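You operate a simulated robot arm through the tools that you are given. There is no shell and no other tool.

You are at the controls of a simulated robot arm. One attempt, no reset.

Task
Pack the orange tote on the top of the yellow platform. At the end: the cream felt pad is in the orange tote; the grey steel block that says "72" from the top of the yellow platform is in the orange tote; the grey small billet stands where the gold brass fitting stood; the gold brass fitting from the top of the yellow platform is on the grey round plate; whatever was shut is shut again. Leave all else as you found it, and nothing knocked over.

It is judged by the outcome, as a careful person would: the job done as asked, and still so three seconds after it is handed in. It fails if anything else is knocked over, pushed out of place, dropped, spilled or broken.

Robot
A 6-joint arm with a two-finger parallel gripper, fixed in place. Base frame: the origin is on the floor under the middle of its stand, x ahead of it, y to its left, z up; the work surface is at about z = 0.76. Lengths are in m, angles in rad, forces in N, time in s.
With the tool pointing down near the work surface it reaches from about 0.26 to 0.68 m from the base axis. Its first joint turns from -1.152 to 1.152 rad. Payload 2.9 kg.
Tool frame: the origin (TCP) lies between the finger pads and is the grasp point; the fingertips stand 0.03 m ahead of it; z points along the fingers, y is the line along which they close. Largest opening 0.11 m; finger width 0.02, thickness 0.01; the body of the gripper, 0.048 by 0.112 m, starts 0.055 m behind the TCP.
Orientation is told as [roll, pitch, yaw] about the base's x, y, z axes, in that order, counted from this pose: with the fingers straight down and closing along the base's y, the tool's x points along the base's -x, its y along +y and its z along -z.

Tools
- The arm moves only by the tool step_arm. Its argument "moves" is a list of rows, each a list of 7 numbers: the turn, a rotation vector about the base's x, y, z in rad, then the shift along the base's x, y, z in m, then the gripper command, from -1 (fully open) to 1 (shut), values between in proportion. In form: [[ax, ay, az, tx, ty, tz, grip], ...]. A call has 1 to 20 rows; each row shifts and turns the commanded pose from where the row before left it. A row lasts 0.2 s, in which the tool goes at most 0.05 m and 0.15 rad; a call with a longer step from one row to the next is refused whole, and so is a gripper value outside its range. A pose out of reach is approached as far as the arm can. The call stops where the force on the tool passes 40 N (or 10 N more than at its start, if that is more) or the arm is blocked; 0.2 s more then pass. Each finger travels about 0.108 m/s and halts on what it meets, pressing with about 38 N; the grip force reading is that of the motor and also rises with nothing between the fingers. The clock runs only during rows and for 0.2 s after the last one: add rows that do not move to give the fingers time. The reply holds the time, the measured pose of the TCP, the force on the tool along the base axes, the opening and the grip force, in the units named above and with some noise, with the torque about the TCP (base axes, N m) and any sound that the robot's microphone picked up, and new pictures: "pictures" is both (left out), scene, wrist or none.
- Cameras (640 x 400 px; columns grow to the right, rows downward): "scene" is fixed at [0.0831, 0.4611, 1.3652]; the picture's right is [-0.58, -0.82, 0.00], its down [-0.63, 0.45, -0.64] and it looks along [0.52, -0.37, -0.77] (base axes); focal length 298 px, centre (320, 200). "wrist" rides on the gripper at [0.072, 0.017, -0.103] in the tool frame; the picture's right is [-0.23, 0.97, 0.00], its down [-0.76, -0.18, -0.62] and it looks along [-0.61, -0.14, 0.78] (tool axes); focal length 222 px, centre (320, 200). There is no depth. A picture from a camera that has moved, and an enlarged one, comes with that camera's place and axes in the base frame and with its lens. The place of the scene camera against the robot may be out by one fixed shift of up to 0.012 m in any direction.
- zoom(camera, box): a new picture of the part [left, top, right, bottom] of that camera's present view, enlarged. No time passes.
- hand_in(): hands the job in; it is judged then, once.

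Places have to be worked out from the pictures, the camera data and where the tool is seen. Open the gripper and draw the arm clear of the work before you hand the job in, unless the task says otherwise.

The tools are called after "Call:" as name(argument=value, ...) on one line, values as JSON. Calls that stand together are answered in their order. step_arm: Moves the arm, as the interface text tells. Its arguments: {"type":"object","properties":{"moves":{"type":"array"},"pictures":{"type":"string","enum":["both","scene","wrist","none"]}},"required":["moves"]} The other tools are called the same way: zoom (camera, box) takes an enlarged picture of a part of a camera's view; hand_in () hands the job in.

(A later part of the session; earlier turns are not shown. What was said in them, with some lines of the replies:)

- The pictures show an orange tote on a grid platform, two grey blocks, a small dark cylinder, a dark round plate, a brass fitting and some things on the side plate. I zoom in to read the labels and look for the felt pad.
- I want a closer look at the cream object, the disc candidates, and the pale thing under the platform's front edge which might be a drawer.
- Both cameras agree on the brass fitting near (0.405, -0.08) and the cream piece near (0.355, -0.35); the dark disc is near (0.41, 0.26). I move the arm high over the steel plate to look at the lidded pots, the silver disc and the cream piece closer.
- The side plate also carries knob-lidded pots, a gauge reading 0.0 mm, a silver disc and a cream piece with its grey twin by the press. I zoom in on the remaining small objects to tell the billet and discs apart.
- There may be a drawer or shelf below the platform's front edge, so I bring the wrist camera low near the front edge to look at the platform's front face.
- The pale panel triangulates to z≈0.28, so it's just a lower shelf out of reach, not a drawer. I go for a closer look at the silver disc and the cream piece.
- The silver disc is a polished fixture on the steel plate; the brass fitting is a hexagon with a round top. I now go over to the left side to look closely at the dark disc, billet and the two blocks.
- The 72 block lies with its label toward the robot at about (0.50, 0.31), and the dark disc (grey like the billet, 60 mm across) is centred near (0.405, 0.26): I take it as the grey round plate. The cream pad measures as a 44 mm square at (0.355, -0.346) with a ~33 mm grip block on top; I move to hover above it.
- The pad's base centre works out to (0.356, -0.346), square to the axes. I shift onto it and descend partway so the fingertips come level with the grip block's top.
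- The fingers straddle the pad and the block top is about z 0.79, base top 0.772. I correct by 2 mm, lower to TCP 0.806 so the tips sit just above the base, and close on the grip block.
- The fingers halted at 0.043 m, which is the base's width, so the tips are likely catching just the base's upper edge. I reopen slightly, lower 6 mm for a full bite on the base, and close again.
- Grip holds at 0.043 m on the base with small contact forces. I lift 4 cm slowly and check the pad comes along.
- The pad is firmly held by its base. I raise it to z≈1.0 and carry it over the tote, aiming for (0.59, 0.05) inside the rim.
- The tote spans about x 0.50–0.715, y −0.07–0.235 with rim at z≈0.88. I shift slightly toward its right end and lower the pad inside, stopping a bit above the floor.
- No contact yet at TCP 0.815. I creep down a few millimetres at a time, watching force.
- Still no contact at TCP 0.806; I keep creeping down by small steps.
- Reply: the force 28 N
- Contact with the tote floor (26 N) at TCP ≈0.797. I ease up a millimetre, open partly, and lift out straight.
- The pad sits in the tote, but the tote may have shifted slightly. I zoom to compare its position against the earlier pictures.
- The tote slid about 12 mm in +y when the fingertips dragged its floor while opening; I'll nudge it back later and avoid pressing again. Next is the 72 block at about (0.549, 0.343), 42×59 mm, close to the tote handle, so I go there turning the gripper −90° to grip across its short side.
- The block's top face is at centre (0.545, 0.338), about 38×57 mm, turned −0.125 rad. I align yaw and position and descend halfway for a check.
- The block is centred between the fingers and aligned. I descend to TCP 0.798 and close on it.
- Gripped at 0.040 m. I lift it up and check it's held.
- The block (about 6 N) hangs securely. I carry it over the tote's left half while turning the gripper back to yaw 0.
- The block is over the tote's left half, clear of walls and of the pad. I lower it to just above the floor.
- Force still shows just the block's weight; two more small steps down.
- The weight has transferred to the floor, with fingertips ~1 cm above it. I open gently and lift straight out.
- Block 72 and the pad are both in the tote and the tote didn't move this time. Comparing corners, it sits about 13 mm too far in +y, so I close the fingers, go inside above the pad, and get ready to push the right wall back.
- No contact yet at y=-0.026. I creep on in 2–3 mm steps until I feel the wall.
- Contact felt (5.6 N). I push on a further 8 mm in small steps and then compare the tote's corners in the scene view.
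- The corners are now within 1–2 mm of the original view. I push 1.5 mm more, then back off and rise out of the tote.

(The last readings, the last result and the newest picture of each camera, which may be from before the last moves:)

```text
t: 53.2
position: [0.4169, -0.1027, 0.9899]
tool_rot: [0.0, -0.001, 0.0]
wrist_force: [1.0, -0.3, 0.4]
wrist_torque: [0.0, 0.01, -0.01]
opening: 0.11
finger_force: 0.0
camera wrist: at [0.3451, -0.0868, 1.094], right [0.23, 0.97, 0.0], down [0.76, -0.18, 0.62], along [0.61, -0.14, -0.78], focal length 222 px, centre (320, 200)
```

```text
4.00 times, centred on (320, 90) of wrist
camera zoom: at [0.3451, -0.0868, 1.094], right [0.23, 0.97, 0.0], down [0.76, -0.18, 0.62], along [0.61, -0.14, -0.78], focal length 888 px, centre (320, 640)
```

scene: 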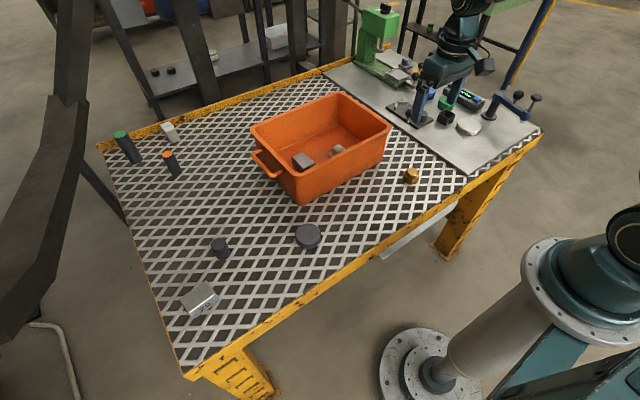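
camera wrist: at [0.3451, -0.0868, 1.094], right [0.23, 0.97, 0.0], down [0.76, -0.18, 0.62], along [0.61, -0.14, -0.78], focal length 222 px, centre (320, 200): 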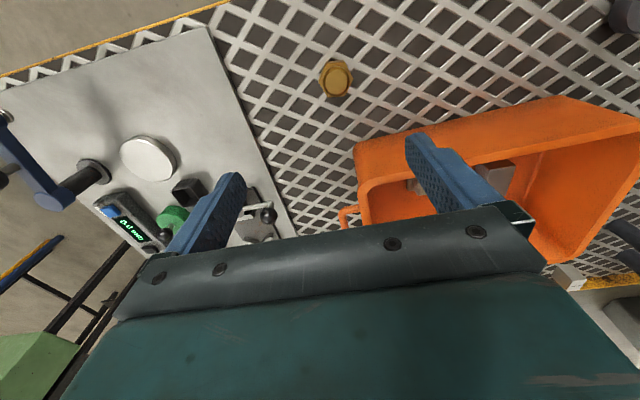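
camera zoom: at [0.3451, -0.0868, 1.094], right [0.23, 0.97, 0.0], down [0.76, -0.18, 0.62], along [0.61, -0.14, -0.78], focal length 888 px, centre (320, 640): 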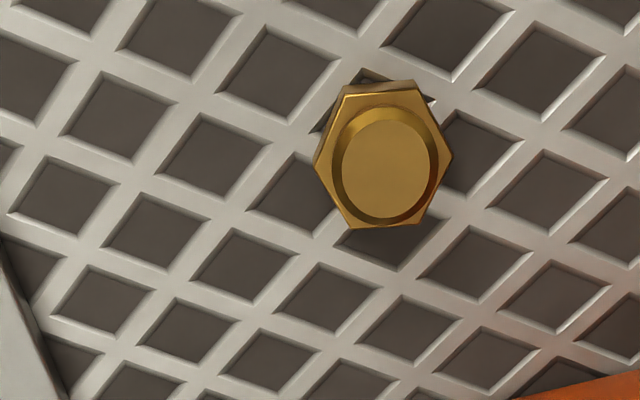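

The tote is back at its original spot with both items inside. The fitting's hexagon is centred at (0.405, −0.080) with flats facing about 21.5° off my closing line, so I rotate +0.375 rad and move above it.

Call:
step_arm(moves=[[0, 0, 0.125, -0.004, 0.0075, -0.03, -1], [0, 0, 0.125, -0.004, 0.0075, -0.04, -1], [0, 0, 0.125, -0.0039, 0.0076, -0.04, -1], [0, 0, 0, 0, 0, -0.02, -1], [0, 0, 0, 0, 0, 0, -1]], pictures="wrist")

Call:
zoom(camera="wrist", box=[220, 70, 420, 195])

```text
t: 54.4
position: [0.4078, -0.081, 0.8596]
tool_rot: [-0.001, 0.0, 0.376]
wrist_force: [-0.6, 0.4, -0.1]
wrist_torque: [0.02, 0.0, -0.01]
opening: 0.1099
finger_force: 0.0
camera wrist: at [0.334, -0.0924, 0.9637], right [-0.15, 0.99, 0.0], down [0.77, 0.11, 0.62], along [0.62, 0.09, -0.78], focal length 222 px, centre (320, 200)
```

wrist: 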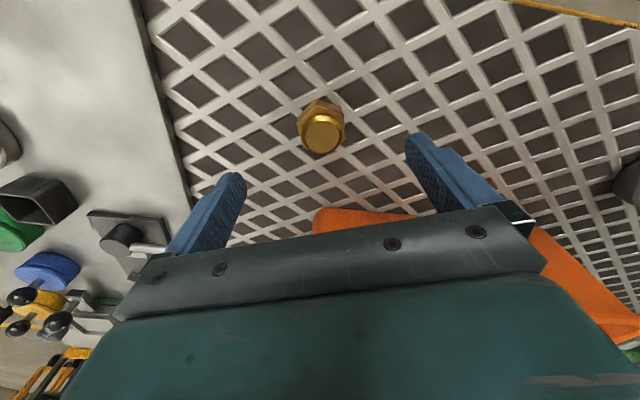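

```text
3.20 times, centred on (320, 132) of wrist
camera zoom: at [0.334, -0.0924, 0.9637], right [-0.15, 0.99, 0.0], down [0.77, 0.11, 0.62], along [0.62, 0.09, -0.78], focal length 711 px, centre (320, 416)
```

zoom: 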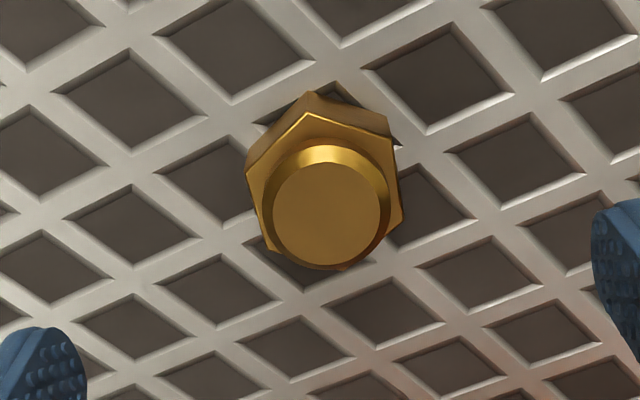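

The hex is centred within ~3 mm and the flats are aligned with the fingers. I correct, descend to TCP 0.796 and close on it.

Call:
step_arm(moves=[[0, 0, 0, -0.003, 0.0012, -0.03, -1], [0, 0, 0, 0, 0, -0.024, -1], [0, 0, 0, 0, 0, -0.01, -1], [0, 0, 0, 0, 0, 0, -0.2], [0, 0, 0, 0, 0, 0, 0.2], [0, 0, 0, 0, 0, 0, 1], [0, 0, 0, 0, 0, 0, 1], [0, 0, 0, 0, 0, 0, 1]])

Call:
zoom(camera="wrist", box=[220, 90, 420, 230])

```text
t: 56.2
position: [0.4028, -0.079, 0.7957]
tool_rot: [0.001, 0.0, 0.375]
wrist_force: [0.1, -0.5, -0.4]
wrist_torque: [-0.01, -0.04, 0.0]
opening: 0.0382
finger_force: 37.5
camera wrist: at [0.3297, -0.0892, 0.8999], right [-0.15, 0.99, 0.0], down [0.77, 0.11, 0.62], along [0.62, 0.09, -0.78], focal length 222 px, centre (320, 200)
```

scene: 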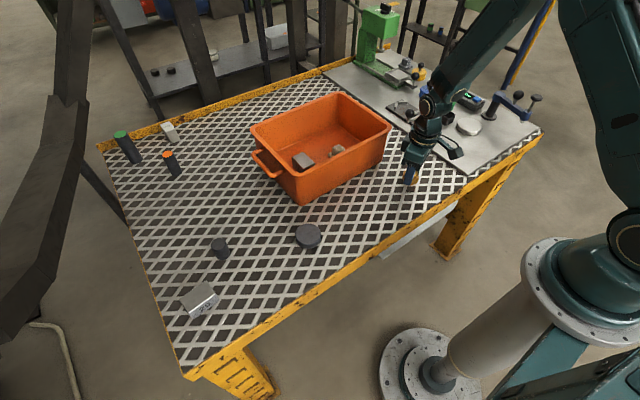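
wrist: 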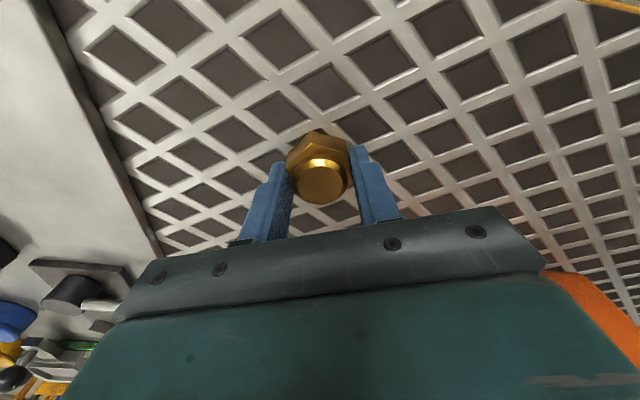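

```text
2.86 times, centred on (320, 160) of wrist
camera zoom: at [0.3297, -0.0892, 0.8999], right [-0.15, 0.99, 0.0], down [0.77, 0.11, 0.62], along [0.62, 0.09, -0.78], focal length 635 px, centre (320, 314)
```

zoom: 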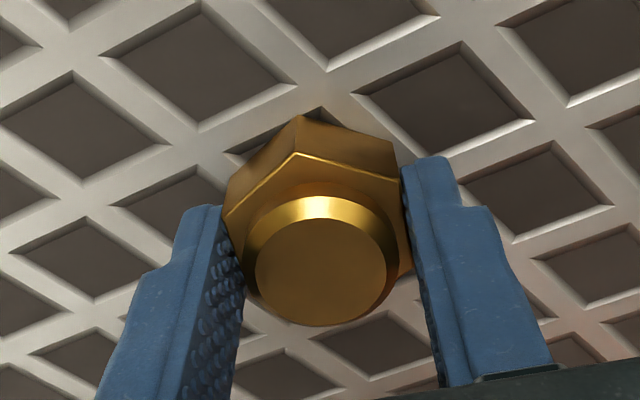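

Gripped on the flats (0.038 m). I lift the fitting and carry it to hover above the dark disc, turning back to yaw 0 on the way.

Call:
step_arm(moves=[[0, 0, 0, 0, 0, 0.02, 1], [0, 0, 0, 0, 0, 0.045, 1], [0, 0, 0, 0, 0, 0.045, 1], [0, 0, 0, 0, 0, 0.02, 1], [0, 0, -0.125, 0, 0.0425, 0, 1], [0, 0, -0.125, 0, 0.0425, 0, 1], [0, 0, -0.125, 0, 0.0425, 0, 1], [0, 0, 0, 0, 0.0425, 0, 1], [0, 0, 0, 0, 0.0425, 0, 1], [0, 0, 0, 0, 0.0425, 0, 1], [0, 0, 0, 0, 0.0425, 0, 1], [0, 0, 0, 0, 0.0425, 0, 1], [0, 0, 0, 0, 0, 0, 1]])

Call:
zoom(camera="wrist", box=[220, 60, 420, 220])

```text
t: 59.0
position: [0.4055, 0.2601, 0.9299]
tool_rot: [0.0, 0.0, 0.001]
wrist_force: [0.5, -0.3, -2.5]
wrist_torque: [-0.03, 0.02, 0.01]
opening: 0.0382
finger_force: 37.5
camera wrist: at [0.3327, 0.2769, 1.0335], right [0.23, 0.97, 0.0], down [0.76, -0.18, 0.62], along [0.61, -0.14, -0.78], focal length 222 px, centre (320, 200)
```

scene: 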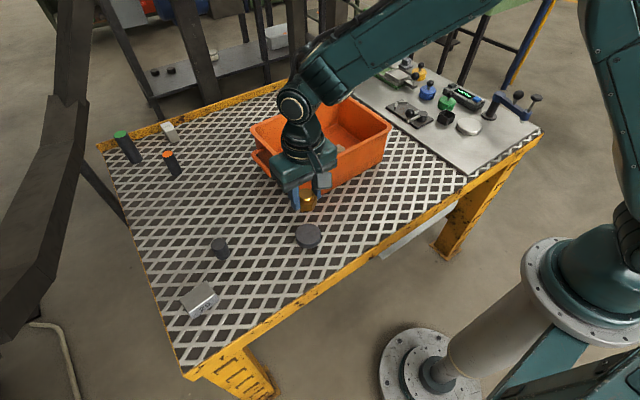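
wrist: 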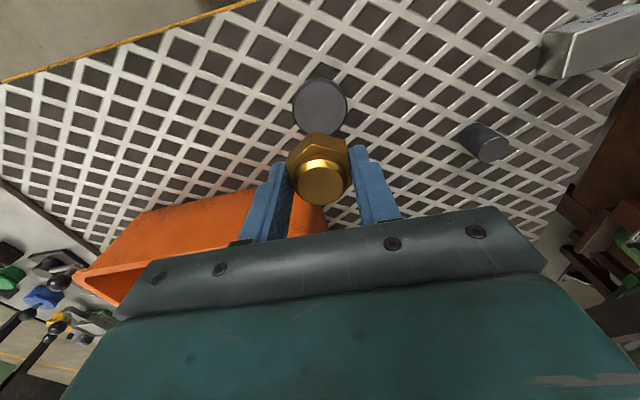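

```text
2.50 times, centred on (320, 140) of wrist
camera zoom: at [0.3327, 0.2769, 1.0335], right [0.23, 0.97, 0.0], down [0.76, -0.18, 0.62], along [0.61, -0.14, -0.78], focal length 555 px, centre (320, 350)
```

zoom: 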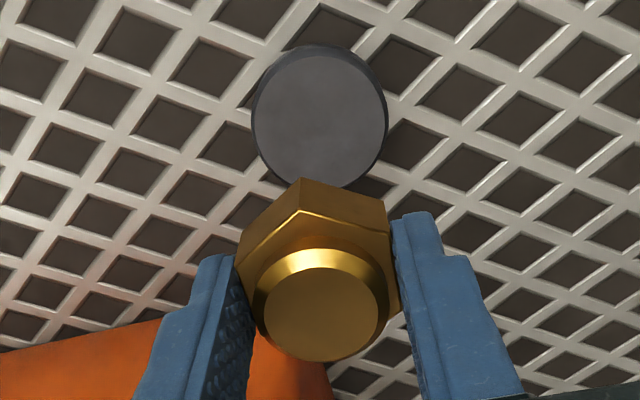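

The disc's top centre computes to (0.405, 0.260), right under the fitting. I nudge 2 mm forward to compensate the in-hand offset and lower to just above the disc.

Call:
step_arm(moves=[[0, 0, 0, 0.002, -0.0004, -0.03, 1], [0, 0, 0, 0, 0, -0.04, 1], [0, 0, 0, 0, 0, -0.03, 1], [0, 0, 0, 0, 0, -0.01, 1], [0, 0, 0, 0, 0, 0, 1]])

Call:
zoom(camera="scene", box=[270, 180, 350, 260])

Call:
zoom(camera="wrist", box=[220, 60, 420, 220])

```text
t: 60.2
position: [0.4064, 0.2621, 0.8207]
tool_rot: [0.001, -0.003, 0.001]
wrist_force: [-3.2, -5.5, 25.4]
wrist_torque: [-0.2, 0.16, 0.02]
opening: 0.0386
finger_force: 37.9
camera wrist: at [0.3338, 0.2789, 0.9243], right [0.23, 0.97, 0.0], down [0.76, -0.18, 0.63], along [0.61, -0.14, -0.78], focal length 222 px, centre (320, 200)
```

scene: 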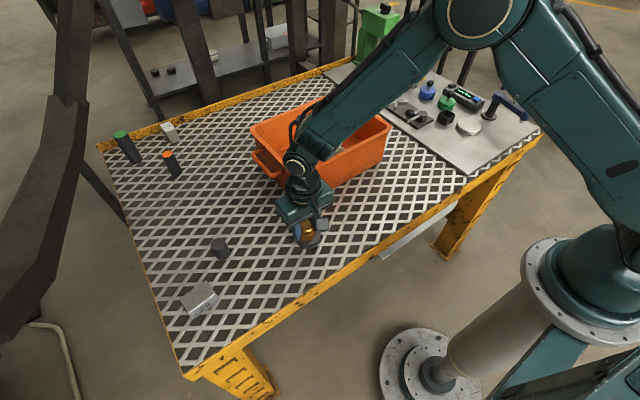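
wrist: 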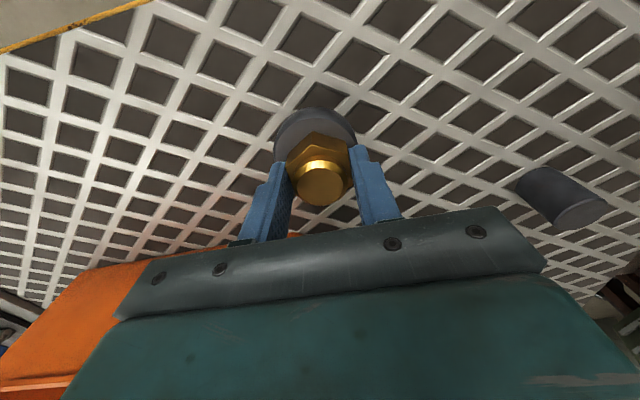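

```text
5.00 times, centred on (310, 220) of scene
camera zoom: at [0.0827, 0.4608, 1.3653], right [-0.58, -0.82, 0.0], down [-0.63, 0.45, -0.64], along [0.52, -0.37, -0.77], focal length 1489 px, centre (370, 100)
```

zoom: 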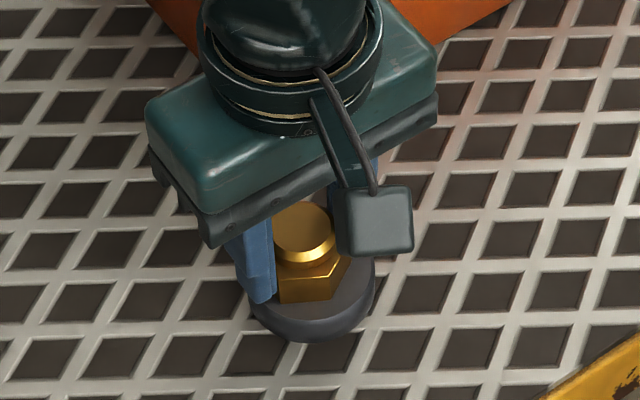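

```text
2.50 times, centred on (320, 140) of wrist
camera zoom: at [0.3338, 0.2789, 0.9243], right [0.23, 0.97, 0.0], down [0.76, -0.18, 0.63], along [0.61, -0.14, -0.78], focal length 555 px, centre (320, 350)
```

zoom: 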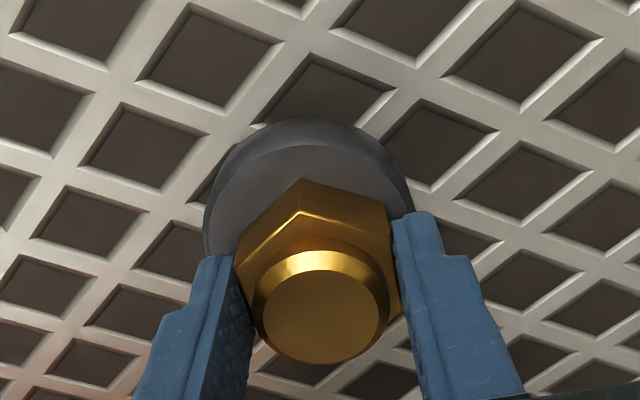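

The fitting touched the disc earlier than expected (disc top ≈0.786), pressing 25 N; the disc hasn't moved. I ease up 3 mm, shift 2.5 mm in −y to centre better, and settle down lightly.

Call:
step_arm(moves=[[0, 0, 0, 0, 0, 0.003, 1], [0, 0, 0, 0, -0.0025, 0, 1], [0, 0, 0, 0, 0, 0, 1]], pictures="wrist")

Call:
zoom(camera="wrist", box=[220, 60, 420, 220])

```text
t: 61.0
position: [0.4064, 0.2571, 0.8201]
tool_rot: [0.001, -0.001, 0.002]
wrist_force: [-0.3, 3.0, 2.3]
wrist_torque: [0.11, -0.14, 0.04]
opening: 0.0385
finger_force: 38.4
camera wrist: at [0.3332, 0.2749, 0.9247], right [0.23, 0.97, 0.0], down [0.76, -0.18, 0.62], along [0.61, -0.14, -0.78], focal length 222 px, centre (320, 200)
```

wrist: 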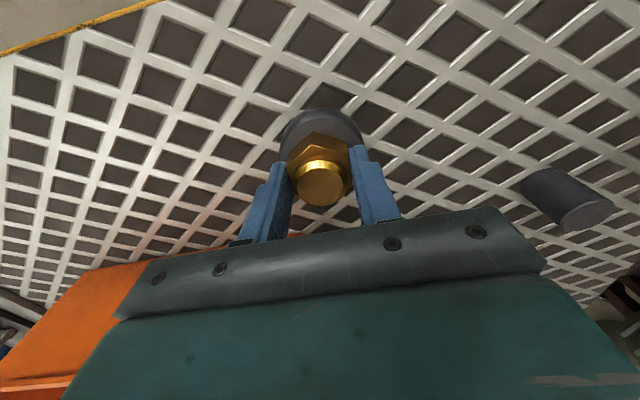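

```text
2.50 times, centred on (320, 140) of wrist
camera zoom: at [0.3332, 0.2749, 0.9247], right [0.23, 0.97, 0.0], down [0.76, -0.18, 0.62], along [0.61, -0.14, -0.78], focal length 555 px, centre (320, 350)
```

zoom: 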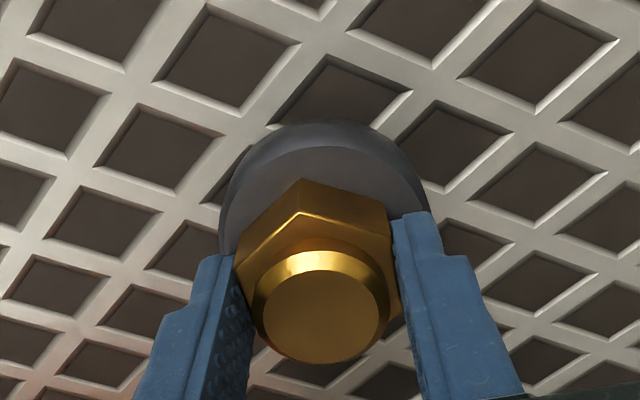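

The disc now appears centred under the fitting with light contact (~5 N). I open slowly and rise.

Call:
step_arm(moves=[[0, 0, 0, 0, 0, 0, 0.2], [0, 0, 0, 0, 0, 0, 0.0], [0, 0, 0, 0, 0, 0, -0.2], [0, 0, 0, 0, 0, 0, -0.2], [0, 0, 0, 0, 0, 0.02, -0.2], [0, 0, 0, 0, 0, 0.04, -0.2], [0, 0, 0, 0, 0, 0.045, -0.2], [0, 0, 0, 0, 0, 0.045, -1], [0, 0, 0, 0, 0, 0, -1]])

Call:
zoom(camera="scene", box=[270, 200, 350, 260])

Call:
zoom(camera="wrist", box=[220, 60, 420, 220])

```text
t: 63.0
position: [0.406, 0.2571, 0.9706]
tool_rot: [0.001, 0.0, 0.001]
wrist_force: [0.4, 0.3, 0.2]
wrist_torque: [-0.01, -0.05, 0.02]
opening: 0.11
finger_force: 0.1
camera wrist: at [0.3333, 0.2731, 1.0749], right [0.23, 0.97, 0.0], down [0.76, -0.18, 0.62], along [0.61, -0.14, -0.78], focal length 222 px, centre (320, 200)
```

scene: 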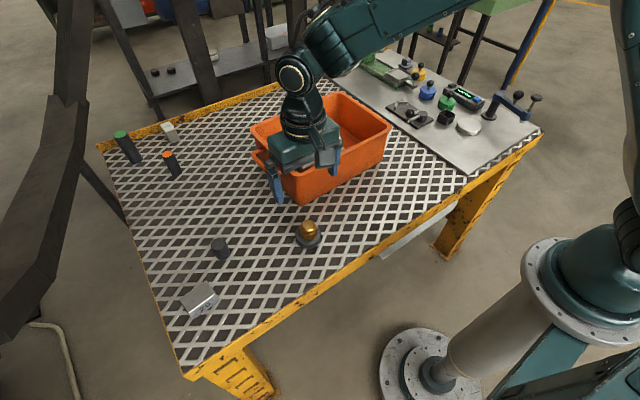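
wrist: 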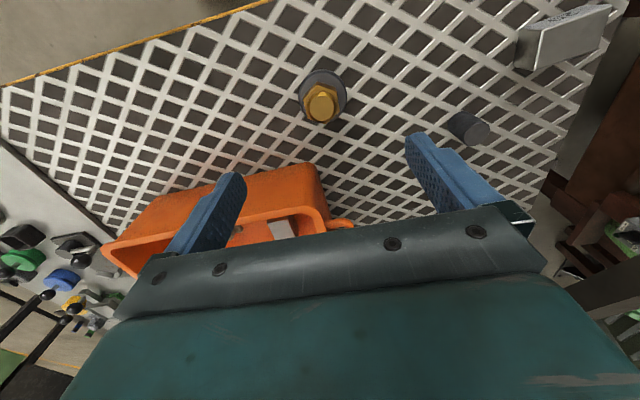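

```text
6.67 times, centred on (310, 230) of scene
camera zoom: at [0.0831, 0.4611, 1.3652], right [-0.58, -0.82, 0.0], down [-0.63, 0.45, -0.64], along [0.52, -0.37, -0.77], focal length 1985 px, centre (387, 0)
```

zoom: 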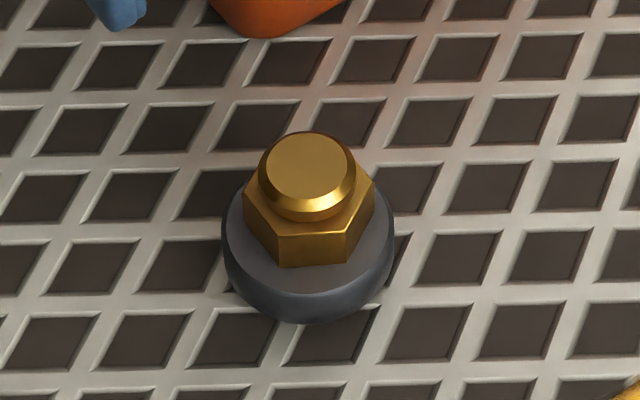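

```text
2.50 times, centred on (320, 140) of wrist
camera zoom: at [0.3333, 0.2731, 1.0749], right [0.23, 0.97, 0.0], down [0.76, -0.18, 0.62], along [0.61, -0.14, -0.78], focal length 555 px, centre (320, 350)
```

zoom: 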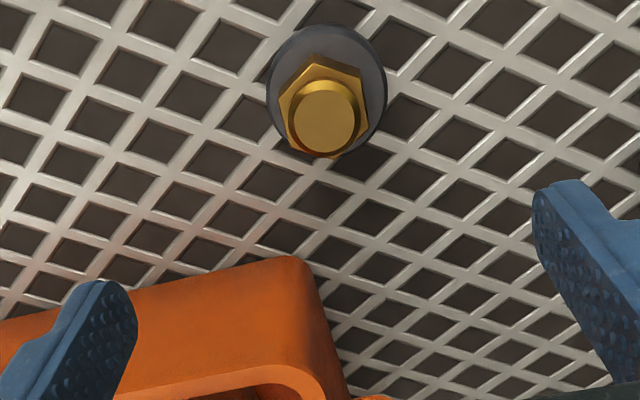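

The fitting stands on the disc, and the disc is exactly where it was. Next is the billet, which I compute at about (0.49, 0.445), ~33 mm wide and ~43 mm tall; I move above it.

Call:
step_arm(moves=[[0, 0, 0, 0.0162, 0.0376, -0.01, -1], [0, 0, 0, 0.0162, 0.0376, -0.01, -1], [0, 0, 0, 0.0162, 0.0376, -0.01, -1], [0, 0, 0, 0.0162, 0.0376, -0.01, -1], [0, 0, 0, 0.0162, 0.0376, -0.01, -1], [0, 0, 0, 0, 0, 0, -1]])

Call:
zoom(camera="wrist", box=[240, 60, 400, 180])

```text
t: 64.4
position: [0.4837, 0.4489, 0.9189]
tool_rot: [-0.001, 0.0, 0.0]
wrist_force: [-0.4, 0.7, -0.3]
wrist_torque: [0.01, -0.02, -0.01]
opening: 0.1101
finger_force: 0.1
camera wrist: at [0.4112, 0.4653, 1.0224], right [0.23, 0.97, 0.0], down [0.76, -0.18, 0.62], along [0.61, -0.14, -0.78], focal length 222 px, centre (320, 200)
```

scene: 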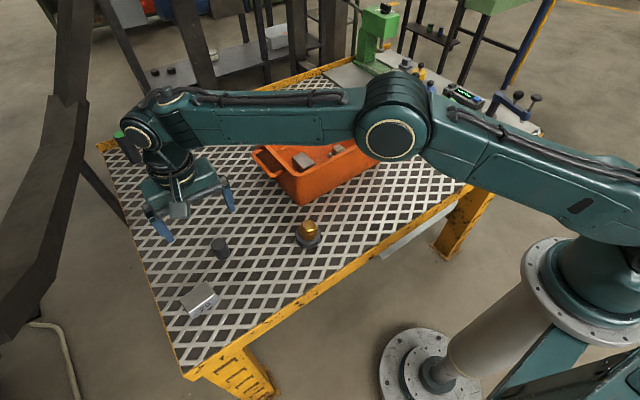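
wrist: 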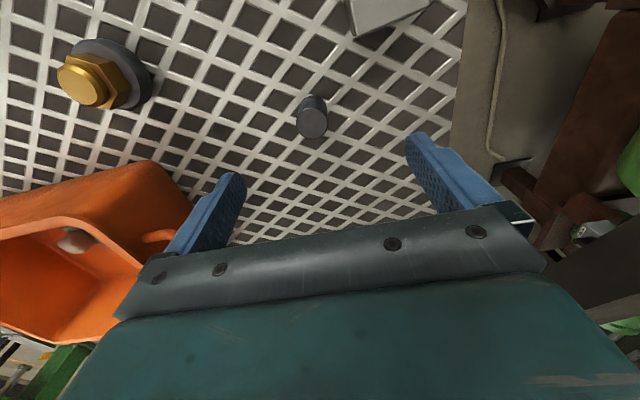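

```text
3.33 times, centred on (320, 120) of wrist
camera zoom: at [0.4112, 0.4653, 1.0224], right [0.23, 0.97, 0.0], down [0.76, -0.18, 0.62], along [0.61, -0.14, -0.78], focal length 740 px, centre (320, 467)
```

zoom: 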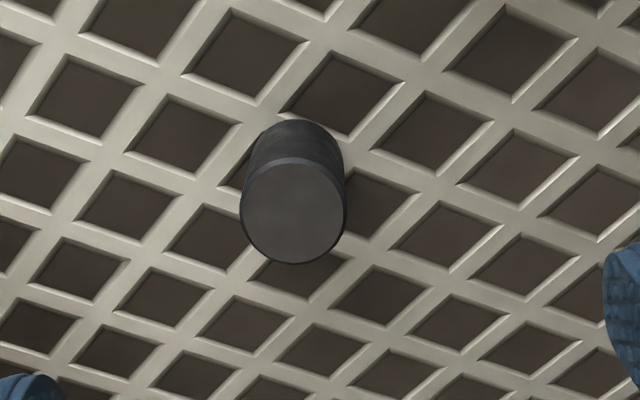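

The billet computes to (0.486, 0.440) from both its top and base, ~43 mm tall. I align, drop halfway, and check.

Call:
step_arm(moves=[[0, 0, 0, 0.0023, -0.0088, -0.02, -1], [0, 0, 0, 0, 0, -0.04, -1], [0, 0, 0, 0, 0, 0, -1]], pictures="wrist")

Call:
zoom(camera="wrist", box=[220, 70, 420, 195])

```text
t: 65.2
position: [0.4885, 0.4411, 0.8604]
tool_rot: [-0.002, 0.0, 0.001]
wrist_force: [-0.5, 0.5, 0.2]
wrist_torque: [0.0, 0.0, -0.03]
opening: 0.11
finger_force: 0.1
camera wrist: at [0.4153, 0.457, 0.9643], right [0.23, 0.97, 0.0], down [0.76, -0.18, 0.62], along [0.61, -0.14, -0.78], focal length 222 px, centre (320, 200)
```

wrist: 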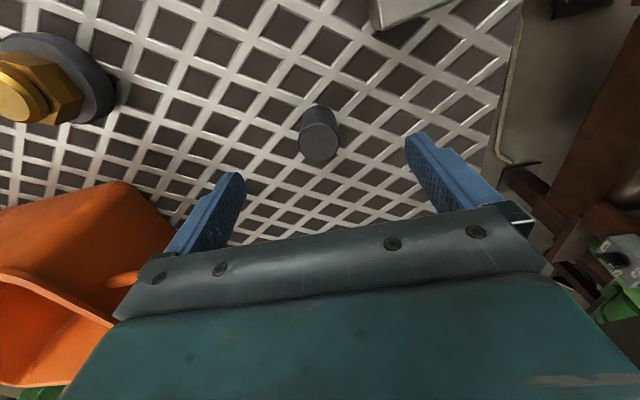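

```text
3.20 times, centred on (320, 132) of wrist
camera zoom: at [0.4153, 0.457, 0.9643], right [0.23, 0.97, 0.0], down [0.76, -0.18, 0.62], along [0.61, -0.14, -0.78], focal length 711 px, centre (320, 416)
```

zoom: 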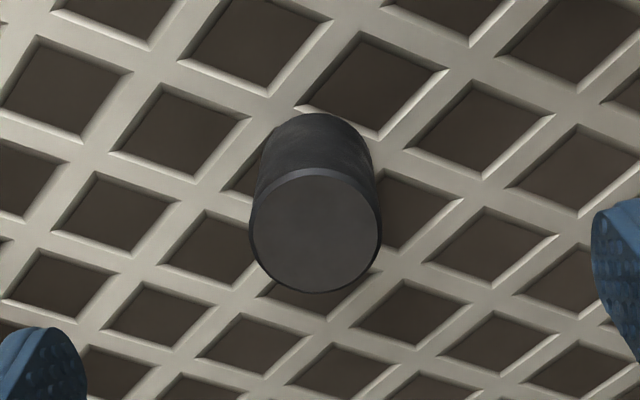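

Centred within 2 mm. I correct, descend to TCP 0.798, and close on the billet.

Call:
step_arm(moves=[[0, 0, 0, -0.002, -0.001, -0.03, -1], [0, 0, 0, 0, 0, -0.022, -1], [0, 0, 0, 0, 0, -0.01, -1], [0, 0, 0, 0, 0, 0, -0.2], [0, 0, 0, 0, 0, 0, 0.3], [0, 0, 0, 0, 0, 0, 1], [0, 0, 0, 0, 0, 0, 1], [0, 0, 0, 0, 0, 0, 1]], pictures="wrist")

Call:
zoom(camera="wrist", box=[220, 90, 420, 230])

```text
t: 67.0
position: [0.4871, 0.4389, 0.7976]
tool_rot: [0.002, -0.001, 0.002]
wrist_force: [1.0, 1.8, -0.7]
wrist_torque: [0.11, -0.02, 0.02]
opening: 0.0313
finger_force: 38.0
camera wrist: at [0.4135, 0.4549, 0.9029], right [0.23, 0.97, 0.0], down [0.76, -0.18, 0.62], along [0.61, -0.14, -0.78], focal length 222 px, centre (320, 200)
```

wrist: 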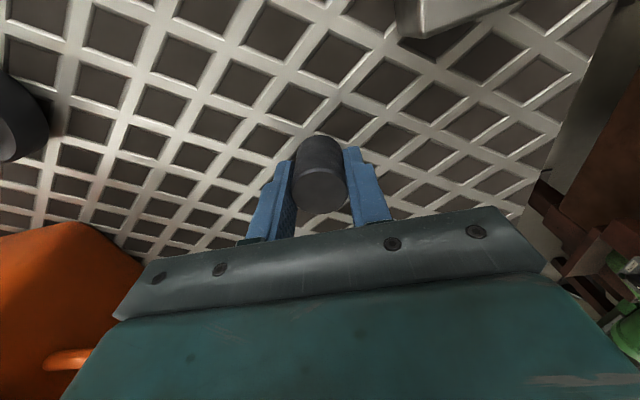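

```text
2.86 times, centred on (320, 160) of wrist
camera zoom: at [0.4135, 0.4549, 0.9029], right [0.23, 0.97, 0.0], down [0.76, -0.18, 0.62], along [0.61, -0.14, -0.78], focal length 635 px, centre (320, 314)
```

zoom: 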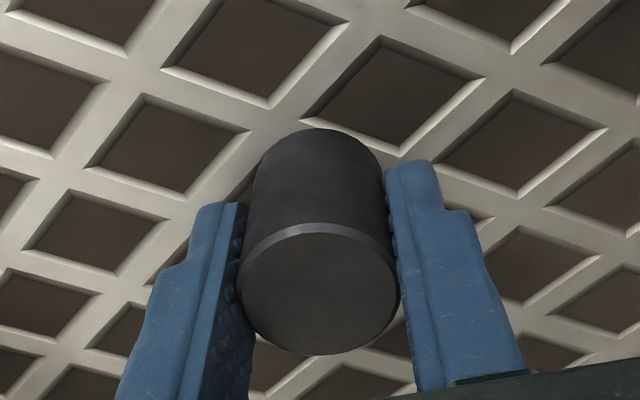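

Gripped at 0.031 m. I lift it to z≈0.96 and carry it to above the fitting's old spot at (0.403, −0.080).

Call:
step_arm(moves=[[0, 0, 0, 0, 0, 0.015, 1], [0, 0, 0, 0, 0, 0.045, 1], [0, 0, 0, 0, 0, 0.045, 1], [0, 0, 0, 0, 0, 0.045, 1], [0, 0, 0, 0, 0, 0.012, 1], [0, 0, 0, -0.00675, -0.04325, 0, 1], [0, 0, 0, -0.00675, -0.04325, 0, 1], [0, 0, 0, -0.00675, -0.04325, 0, 1], [0, 0, 0, -0.00675, -0.04325, 0, 1], [0, 0, 0, -0.00675, -0.04325, 0, 1], [0, 0, 0, -0.00675, -0.04325, 0, 1], [0, 0, 0, -0.00675, -0.04325, 0, 1], [0, 0, 0, -0.00675, -0.04325, 0, 1], [0, 0, 0, -0.00675, -0.04325, 0, 1], [0, 0, 0, -0.00675, -0.04325, 0, 1], [0, 0, 0, -0.00675, -0.04325, 0, 1], [0, 0, 0, -0.00675, -0.04325, 0, 1], [0, 0, 0, 0, 0, 0, 1]])

```text
t: 70.8
position: [0.4025, -0.0812, 0.9567]
tool_rot: [-0.001, 0.001, 0.001]
wrist_force: [-0.4, -0.5, -2.3]
wrist_torque: [0.03, 0.04, 0.01]
opening: 0.0312
finger_force: 38.0
camera wrist: at [0.3303, -0.0639, 1.0606], right [0.23, 0.97, 0.0], down [0.76, -0.18, 0.62], along [0.61, -0.14, -0.78], focal length 222 px, centre (320, 200)
```

scene: 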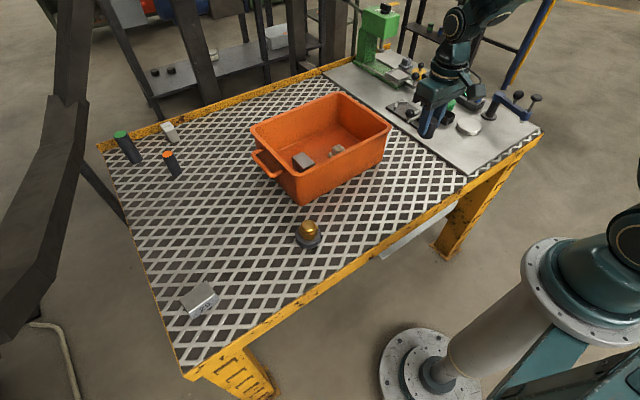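
wrist: 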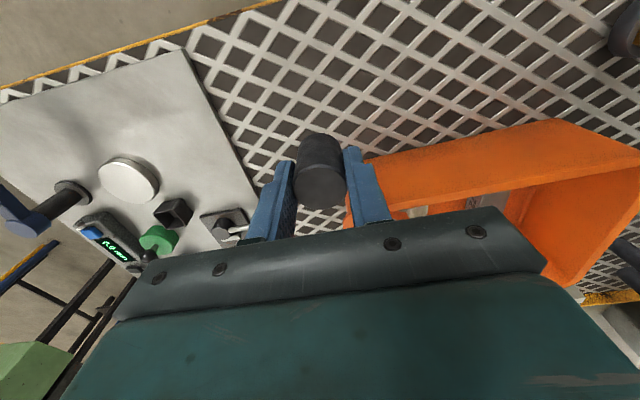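

I offset 4 mm forward to centre the billet on the spot and lower it to a few millimetres above the platform.

Call:
step_arm(moves=[[0, 0, 0, 0.004, 0.0012, -0.03, 1], [0, 0, 0, 0, 0, -0.045, 1], [0, 0, 0, 0, 0, -0.045, 1], [0, 0, 0, 0, 0, -0.025, 1], [0, 0, 0, 0, 0, -0.008, 1], [0, 0, 0, 0, 0, 0, 1]])

Call:
zoom(camera="scene", box=[370, 140, 450, 200])

Call:
zoom(camera="wrist", box=[220, 60, 420, 220])

```text
t: 72.2
position: [0.4078, -0.08, 0.8053]
tool_rot: [0.001, -0.001, 0.001]
wrist_force: [-0.7, 1.5, 6.5]
wrist_torque: [-0.05, 0.07, -0.05]
opening: 0.0315
finger_force: 38.1
camera wrist: at [0.3365, -0.063, 0.9087], right [0.23, 0.97, 0.0], down [0.76, -0.18, 0.62], along [0.61, -0.14, -0.78], focal length 222 px, centre (320, 200)
```

scene: 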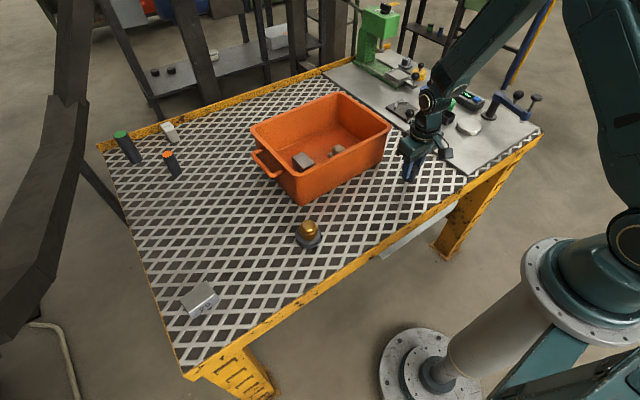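
wrist: 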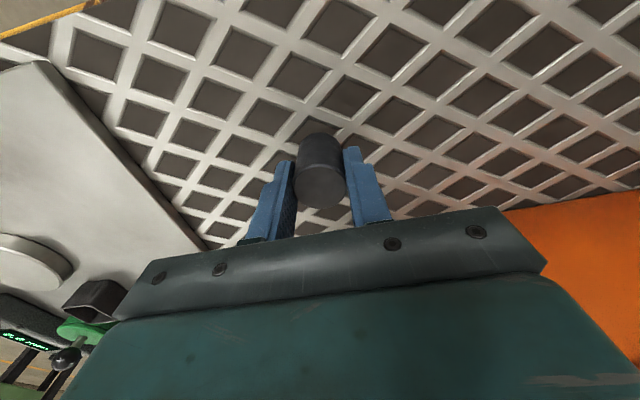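

```text
6.67 times, centred on (410, 170) of scene
camera zoom: at [0.083, 0.4612, 1.3652], right [-0.58, -0.82, 0.0], down [-0.63, 0.45, -0.64], along [0.52, -0.37, -0.77], focal length 1985 px, centre (-280, 400)
```

zoom: 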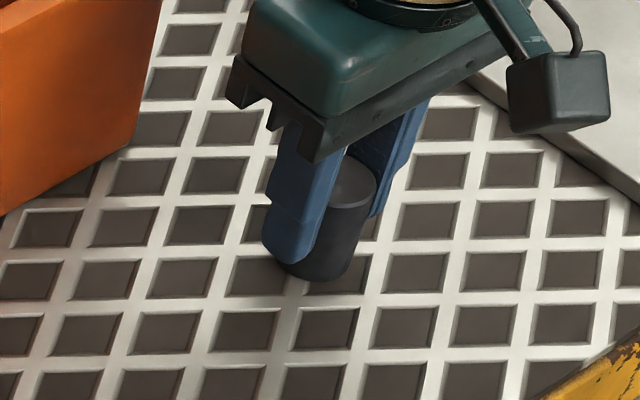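

```text
2.50 times, centred on (320, 140) of wrist
camera zoom: at [0.3365, -0.063, 0.9087], right [0.23, 0.97, 0.0], down [0.76, -0.18, 0.62], along [0.61, -0.14, -0.78], focal length 555 px, centre (320, 350)
```

zoom: 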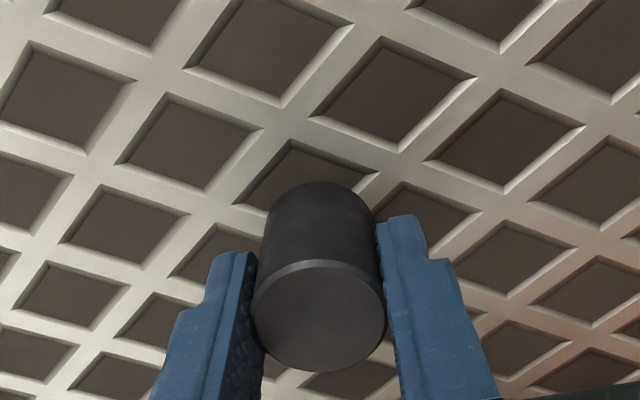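

The force reads +6.5 N, suggesting first contact slightly earlier than expected. I hold still a moment to see whether that's steady.

Call:
step_arm(moves=[[0, 0, 0, 0, 0, 0, 1], [0, 0, 0, 0, 0, 0, 1]], pictures="none")

```text
t: 72.8
position: [0.4086, -0.0788, 0.8043]
tool_rot: [0.0, 0.0, 0.002]
wrist_force: [0.9, 1.4, 2.1]
wrist_torque: [0.12, -0.06, 0.02]
opening: 0.0315
finger_force: 38.2
```

It's a light steady contact (~4 N) and the billet's base lines up with where the fitting's base was in the scene view. I open gently and rise.

Call:
step_arm(moves=[[0, 0, 0, 0, 0, 0, 0.35], [0, 0, 0, 0, 0, 0, 0.2], [0, 0, 0, 0, 0, 0, 0.0], [0, 0, 0, 0, 0, 0, -0.2], [0, 0, 0, 0, 0, 0, -0.2], [0, 0, 0, 0, 0, 0.02, -0.2], [0, 0, 0, 0, 0, 0.04, -0.2], [0, 0, 0, 0, 0, 0.045, -0.2], [0, 0, 0, 0, 0, 0.045, -0.6], [0, 0, 0, 0, 0, 0, -1]])

Call:
zoom(camera="scene", box=[370, 140, 450, 200])

Call:
zoom(camera="wrist", box=[220, 40, 420, 200])

```text
t: 75.0
position: [0.4091, -0.0809, 0.9569]
tool_rot: [0.0, 0.002, 0.001]
wrist_force: [-0.1, -0.3, -0.3]
wrist_torque: [0.0, -0.01, 0.03]
opening: 0.1103
finger_force: 0.1
camera wrist: at [0.3366, -0.0645, 1.0612], right [0.23, 0.97, 0.0], down [0.76, -0.18, 0.62], along [0.61, -0.14, -0.78], focal length 222 px, centre (320, 200)
```

scene: 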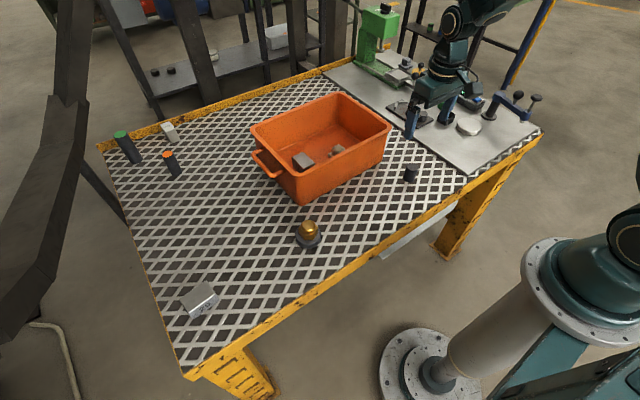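
wrist: 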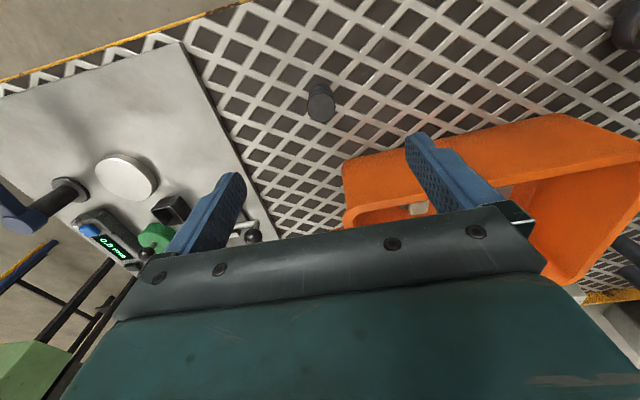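

```text
6.67 times, centred on (410, 170) of scene
camera zoom: at [0.0831, 0.4611, 1.3652], right [-0.58, -0.82, 0.0], down [-0.63, 0.45, -0.64], along [0.52, -0.37, -0.77], focal length 1985 px, centre (-280, 400)
```

zoom: 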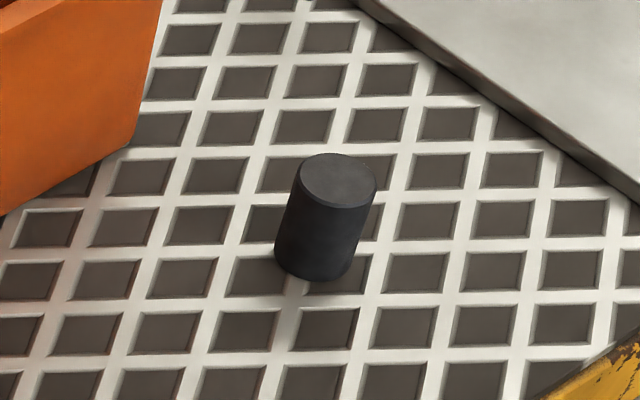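

```text
2.50 times, centred on (320, 120) of wrist
camera zoom: at [0.3366, -0.0645, 1.0612], right [0.23, 0.97, 0.0], down [0.76, -0.18, 0.62], along [0.61, -0.14, -0.78], focal length 555 px, centre (320, 400)
```

zoom: 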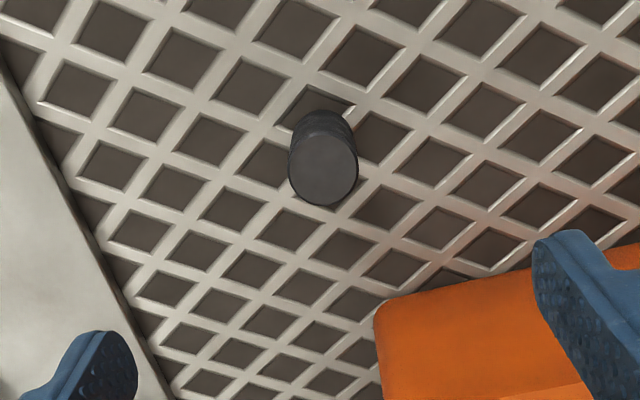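

The billet stands upright within about 5 mm of the fitting's old spot. I withdraw the arm high with the gripper open and check the whole scene.

Call:
step_arm(moves=[[0, 0, 0, 0, 0, 0.04, -1], [0, 0, 0, 0, 0, 0.04, -1], [0, 0, 0, -0.02, 0, 0.02, -1], [0, 0, 0, -0.04, -0.02, 0, -1], [0, 0, 0, -0.03, -0.03, 0, -1], [0, 0, 0, 0, -0.03, 0, -1], [0, 0, 0, 0, 0, 0, -1]])

Call:
zoom(camera="scene", box=[240, 80, 440, 260])

Call:
zoom(camera="scene", box=[370, 60, 550, 200])

Call:
zoom(camera="scene", box=[90, 110, 290, 330])

```text
t: 76.6
position: [0.3201, -0.1602, 1.0586]
tool_rot: [0.0, -0.001, 0.002]
wrist_force: [0.5, 0.2, -0.2]
wrist_torque: [0.01, 0.01, 0.03]
opening: 0.11
finger_force: 0.1
camera wrist: at [0.2478, -0.1446, 1.1628], right [0.23, 0.97, 0.0], down [0.76, -0.18, 0.62], along [0.61, -0.14, -0.78], focal length 222 px, centre (320, 200)
```

scene: 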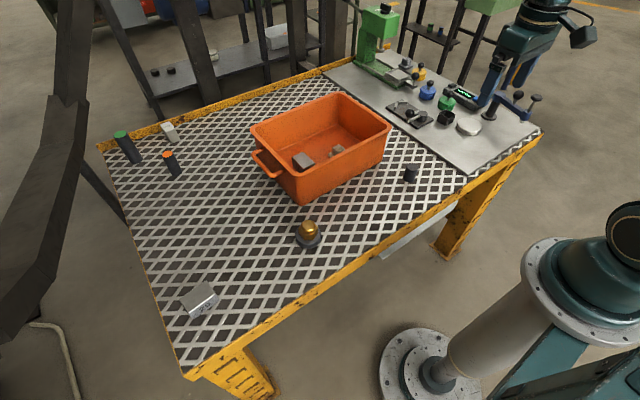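
wrist: 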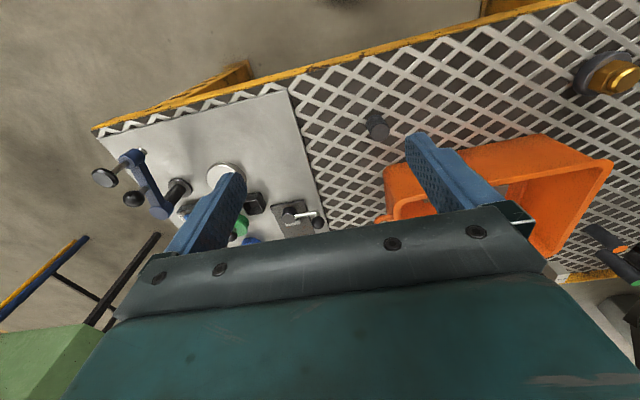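

```text
2.22 times, centred on (340, 170) of scene
camera zoom: at [0.0831, 0.4611, 1.3652], right [-0.58, -0.82, 0.0], down [-0.63, 0.45, -0.64], along [0.52, -0.37, -0.77], focal length 662 px, centre (276, 267)
```

zoom: 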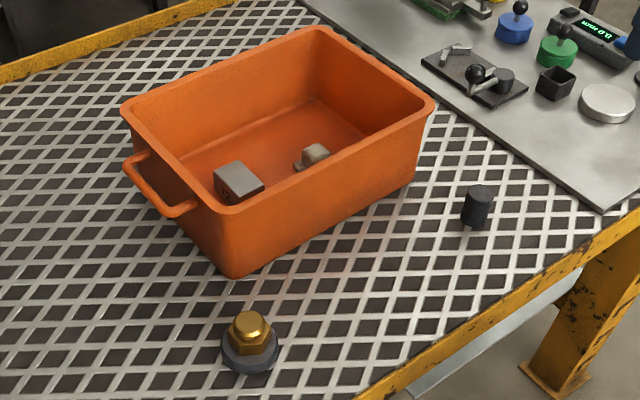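

```text
2.86 times, centred on (460, 130) of scene
camera zoom: at [0.0831, 0.4611, 1.3652], right [-0.58, -0.82, 0.0], down [-0.63, 0.45, -0.64], along [0.52, -0.37, -0.77], focal length 851 px, centre (-80, 400)
```

zoom: 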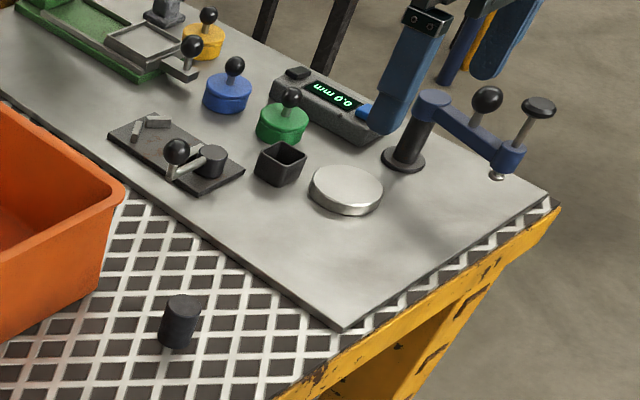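

```text
1.82 times, centred on (190, 220) of scene
camera zoom: at [0.0831, 0.4611, 1.3652], right [-0.58, -0.82, 0.0], down [-0.63, 0.45, -0.64], along [0.52, -0.37, -0.77], focal length 541 px, centre (556, 164)
```

zoom: 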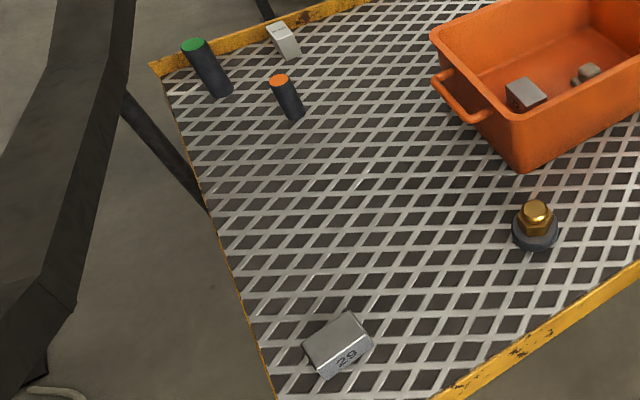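

Everything checks out: the pad and block 72 are in the tote, which is back in place. The fitting is on the grey disc and the billet stands on the fitting's old spot. All other objects look untouched, nothing was opened, and the gripper is open and clear, so I hand in.

Call:
hand_in()

```text
The job is handed in.
```

I've handed the job in, and everything you asked for is in place. How it's judged depends partly on one guess of mine, about which disc is the grey round plate.

- **Tote:** the cream felt pad and the steel block marked "72" are both inside it. The tote slid about 13 mm while I was placing the pad. I pushed it back to within 1–2 mm of where it started.
- **Brass fitting:** it stands on the dark grey disc at the front of the platform. I took that disc to be the grey round plate because it matches the billet's grey. The silver disc on the steel plate was the other candidate. If you meant that one, the fitting is in the wrong place.
- **Grey small billet:** it stands upright about 5 mm from the fitting's old spot.
- **Everything else:** nothing was opened, so nothing needed shutting. In the final pictures nothing else looked moved or knocked over.

The arm is clear of the work with the gripper open.
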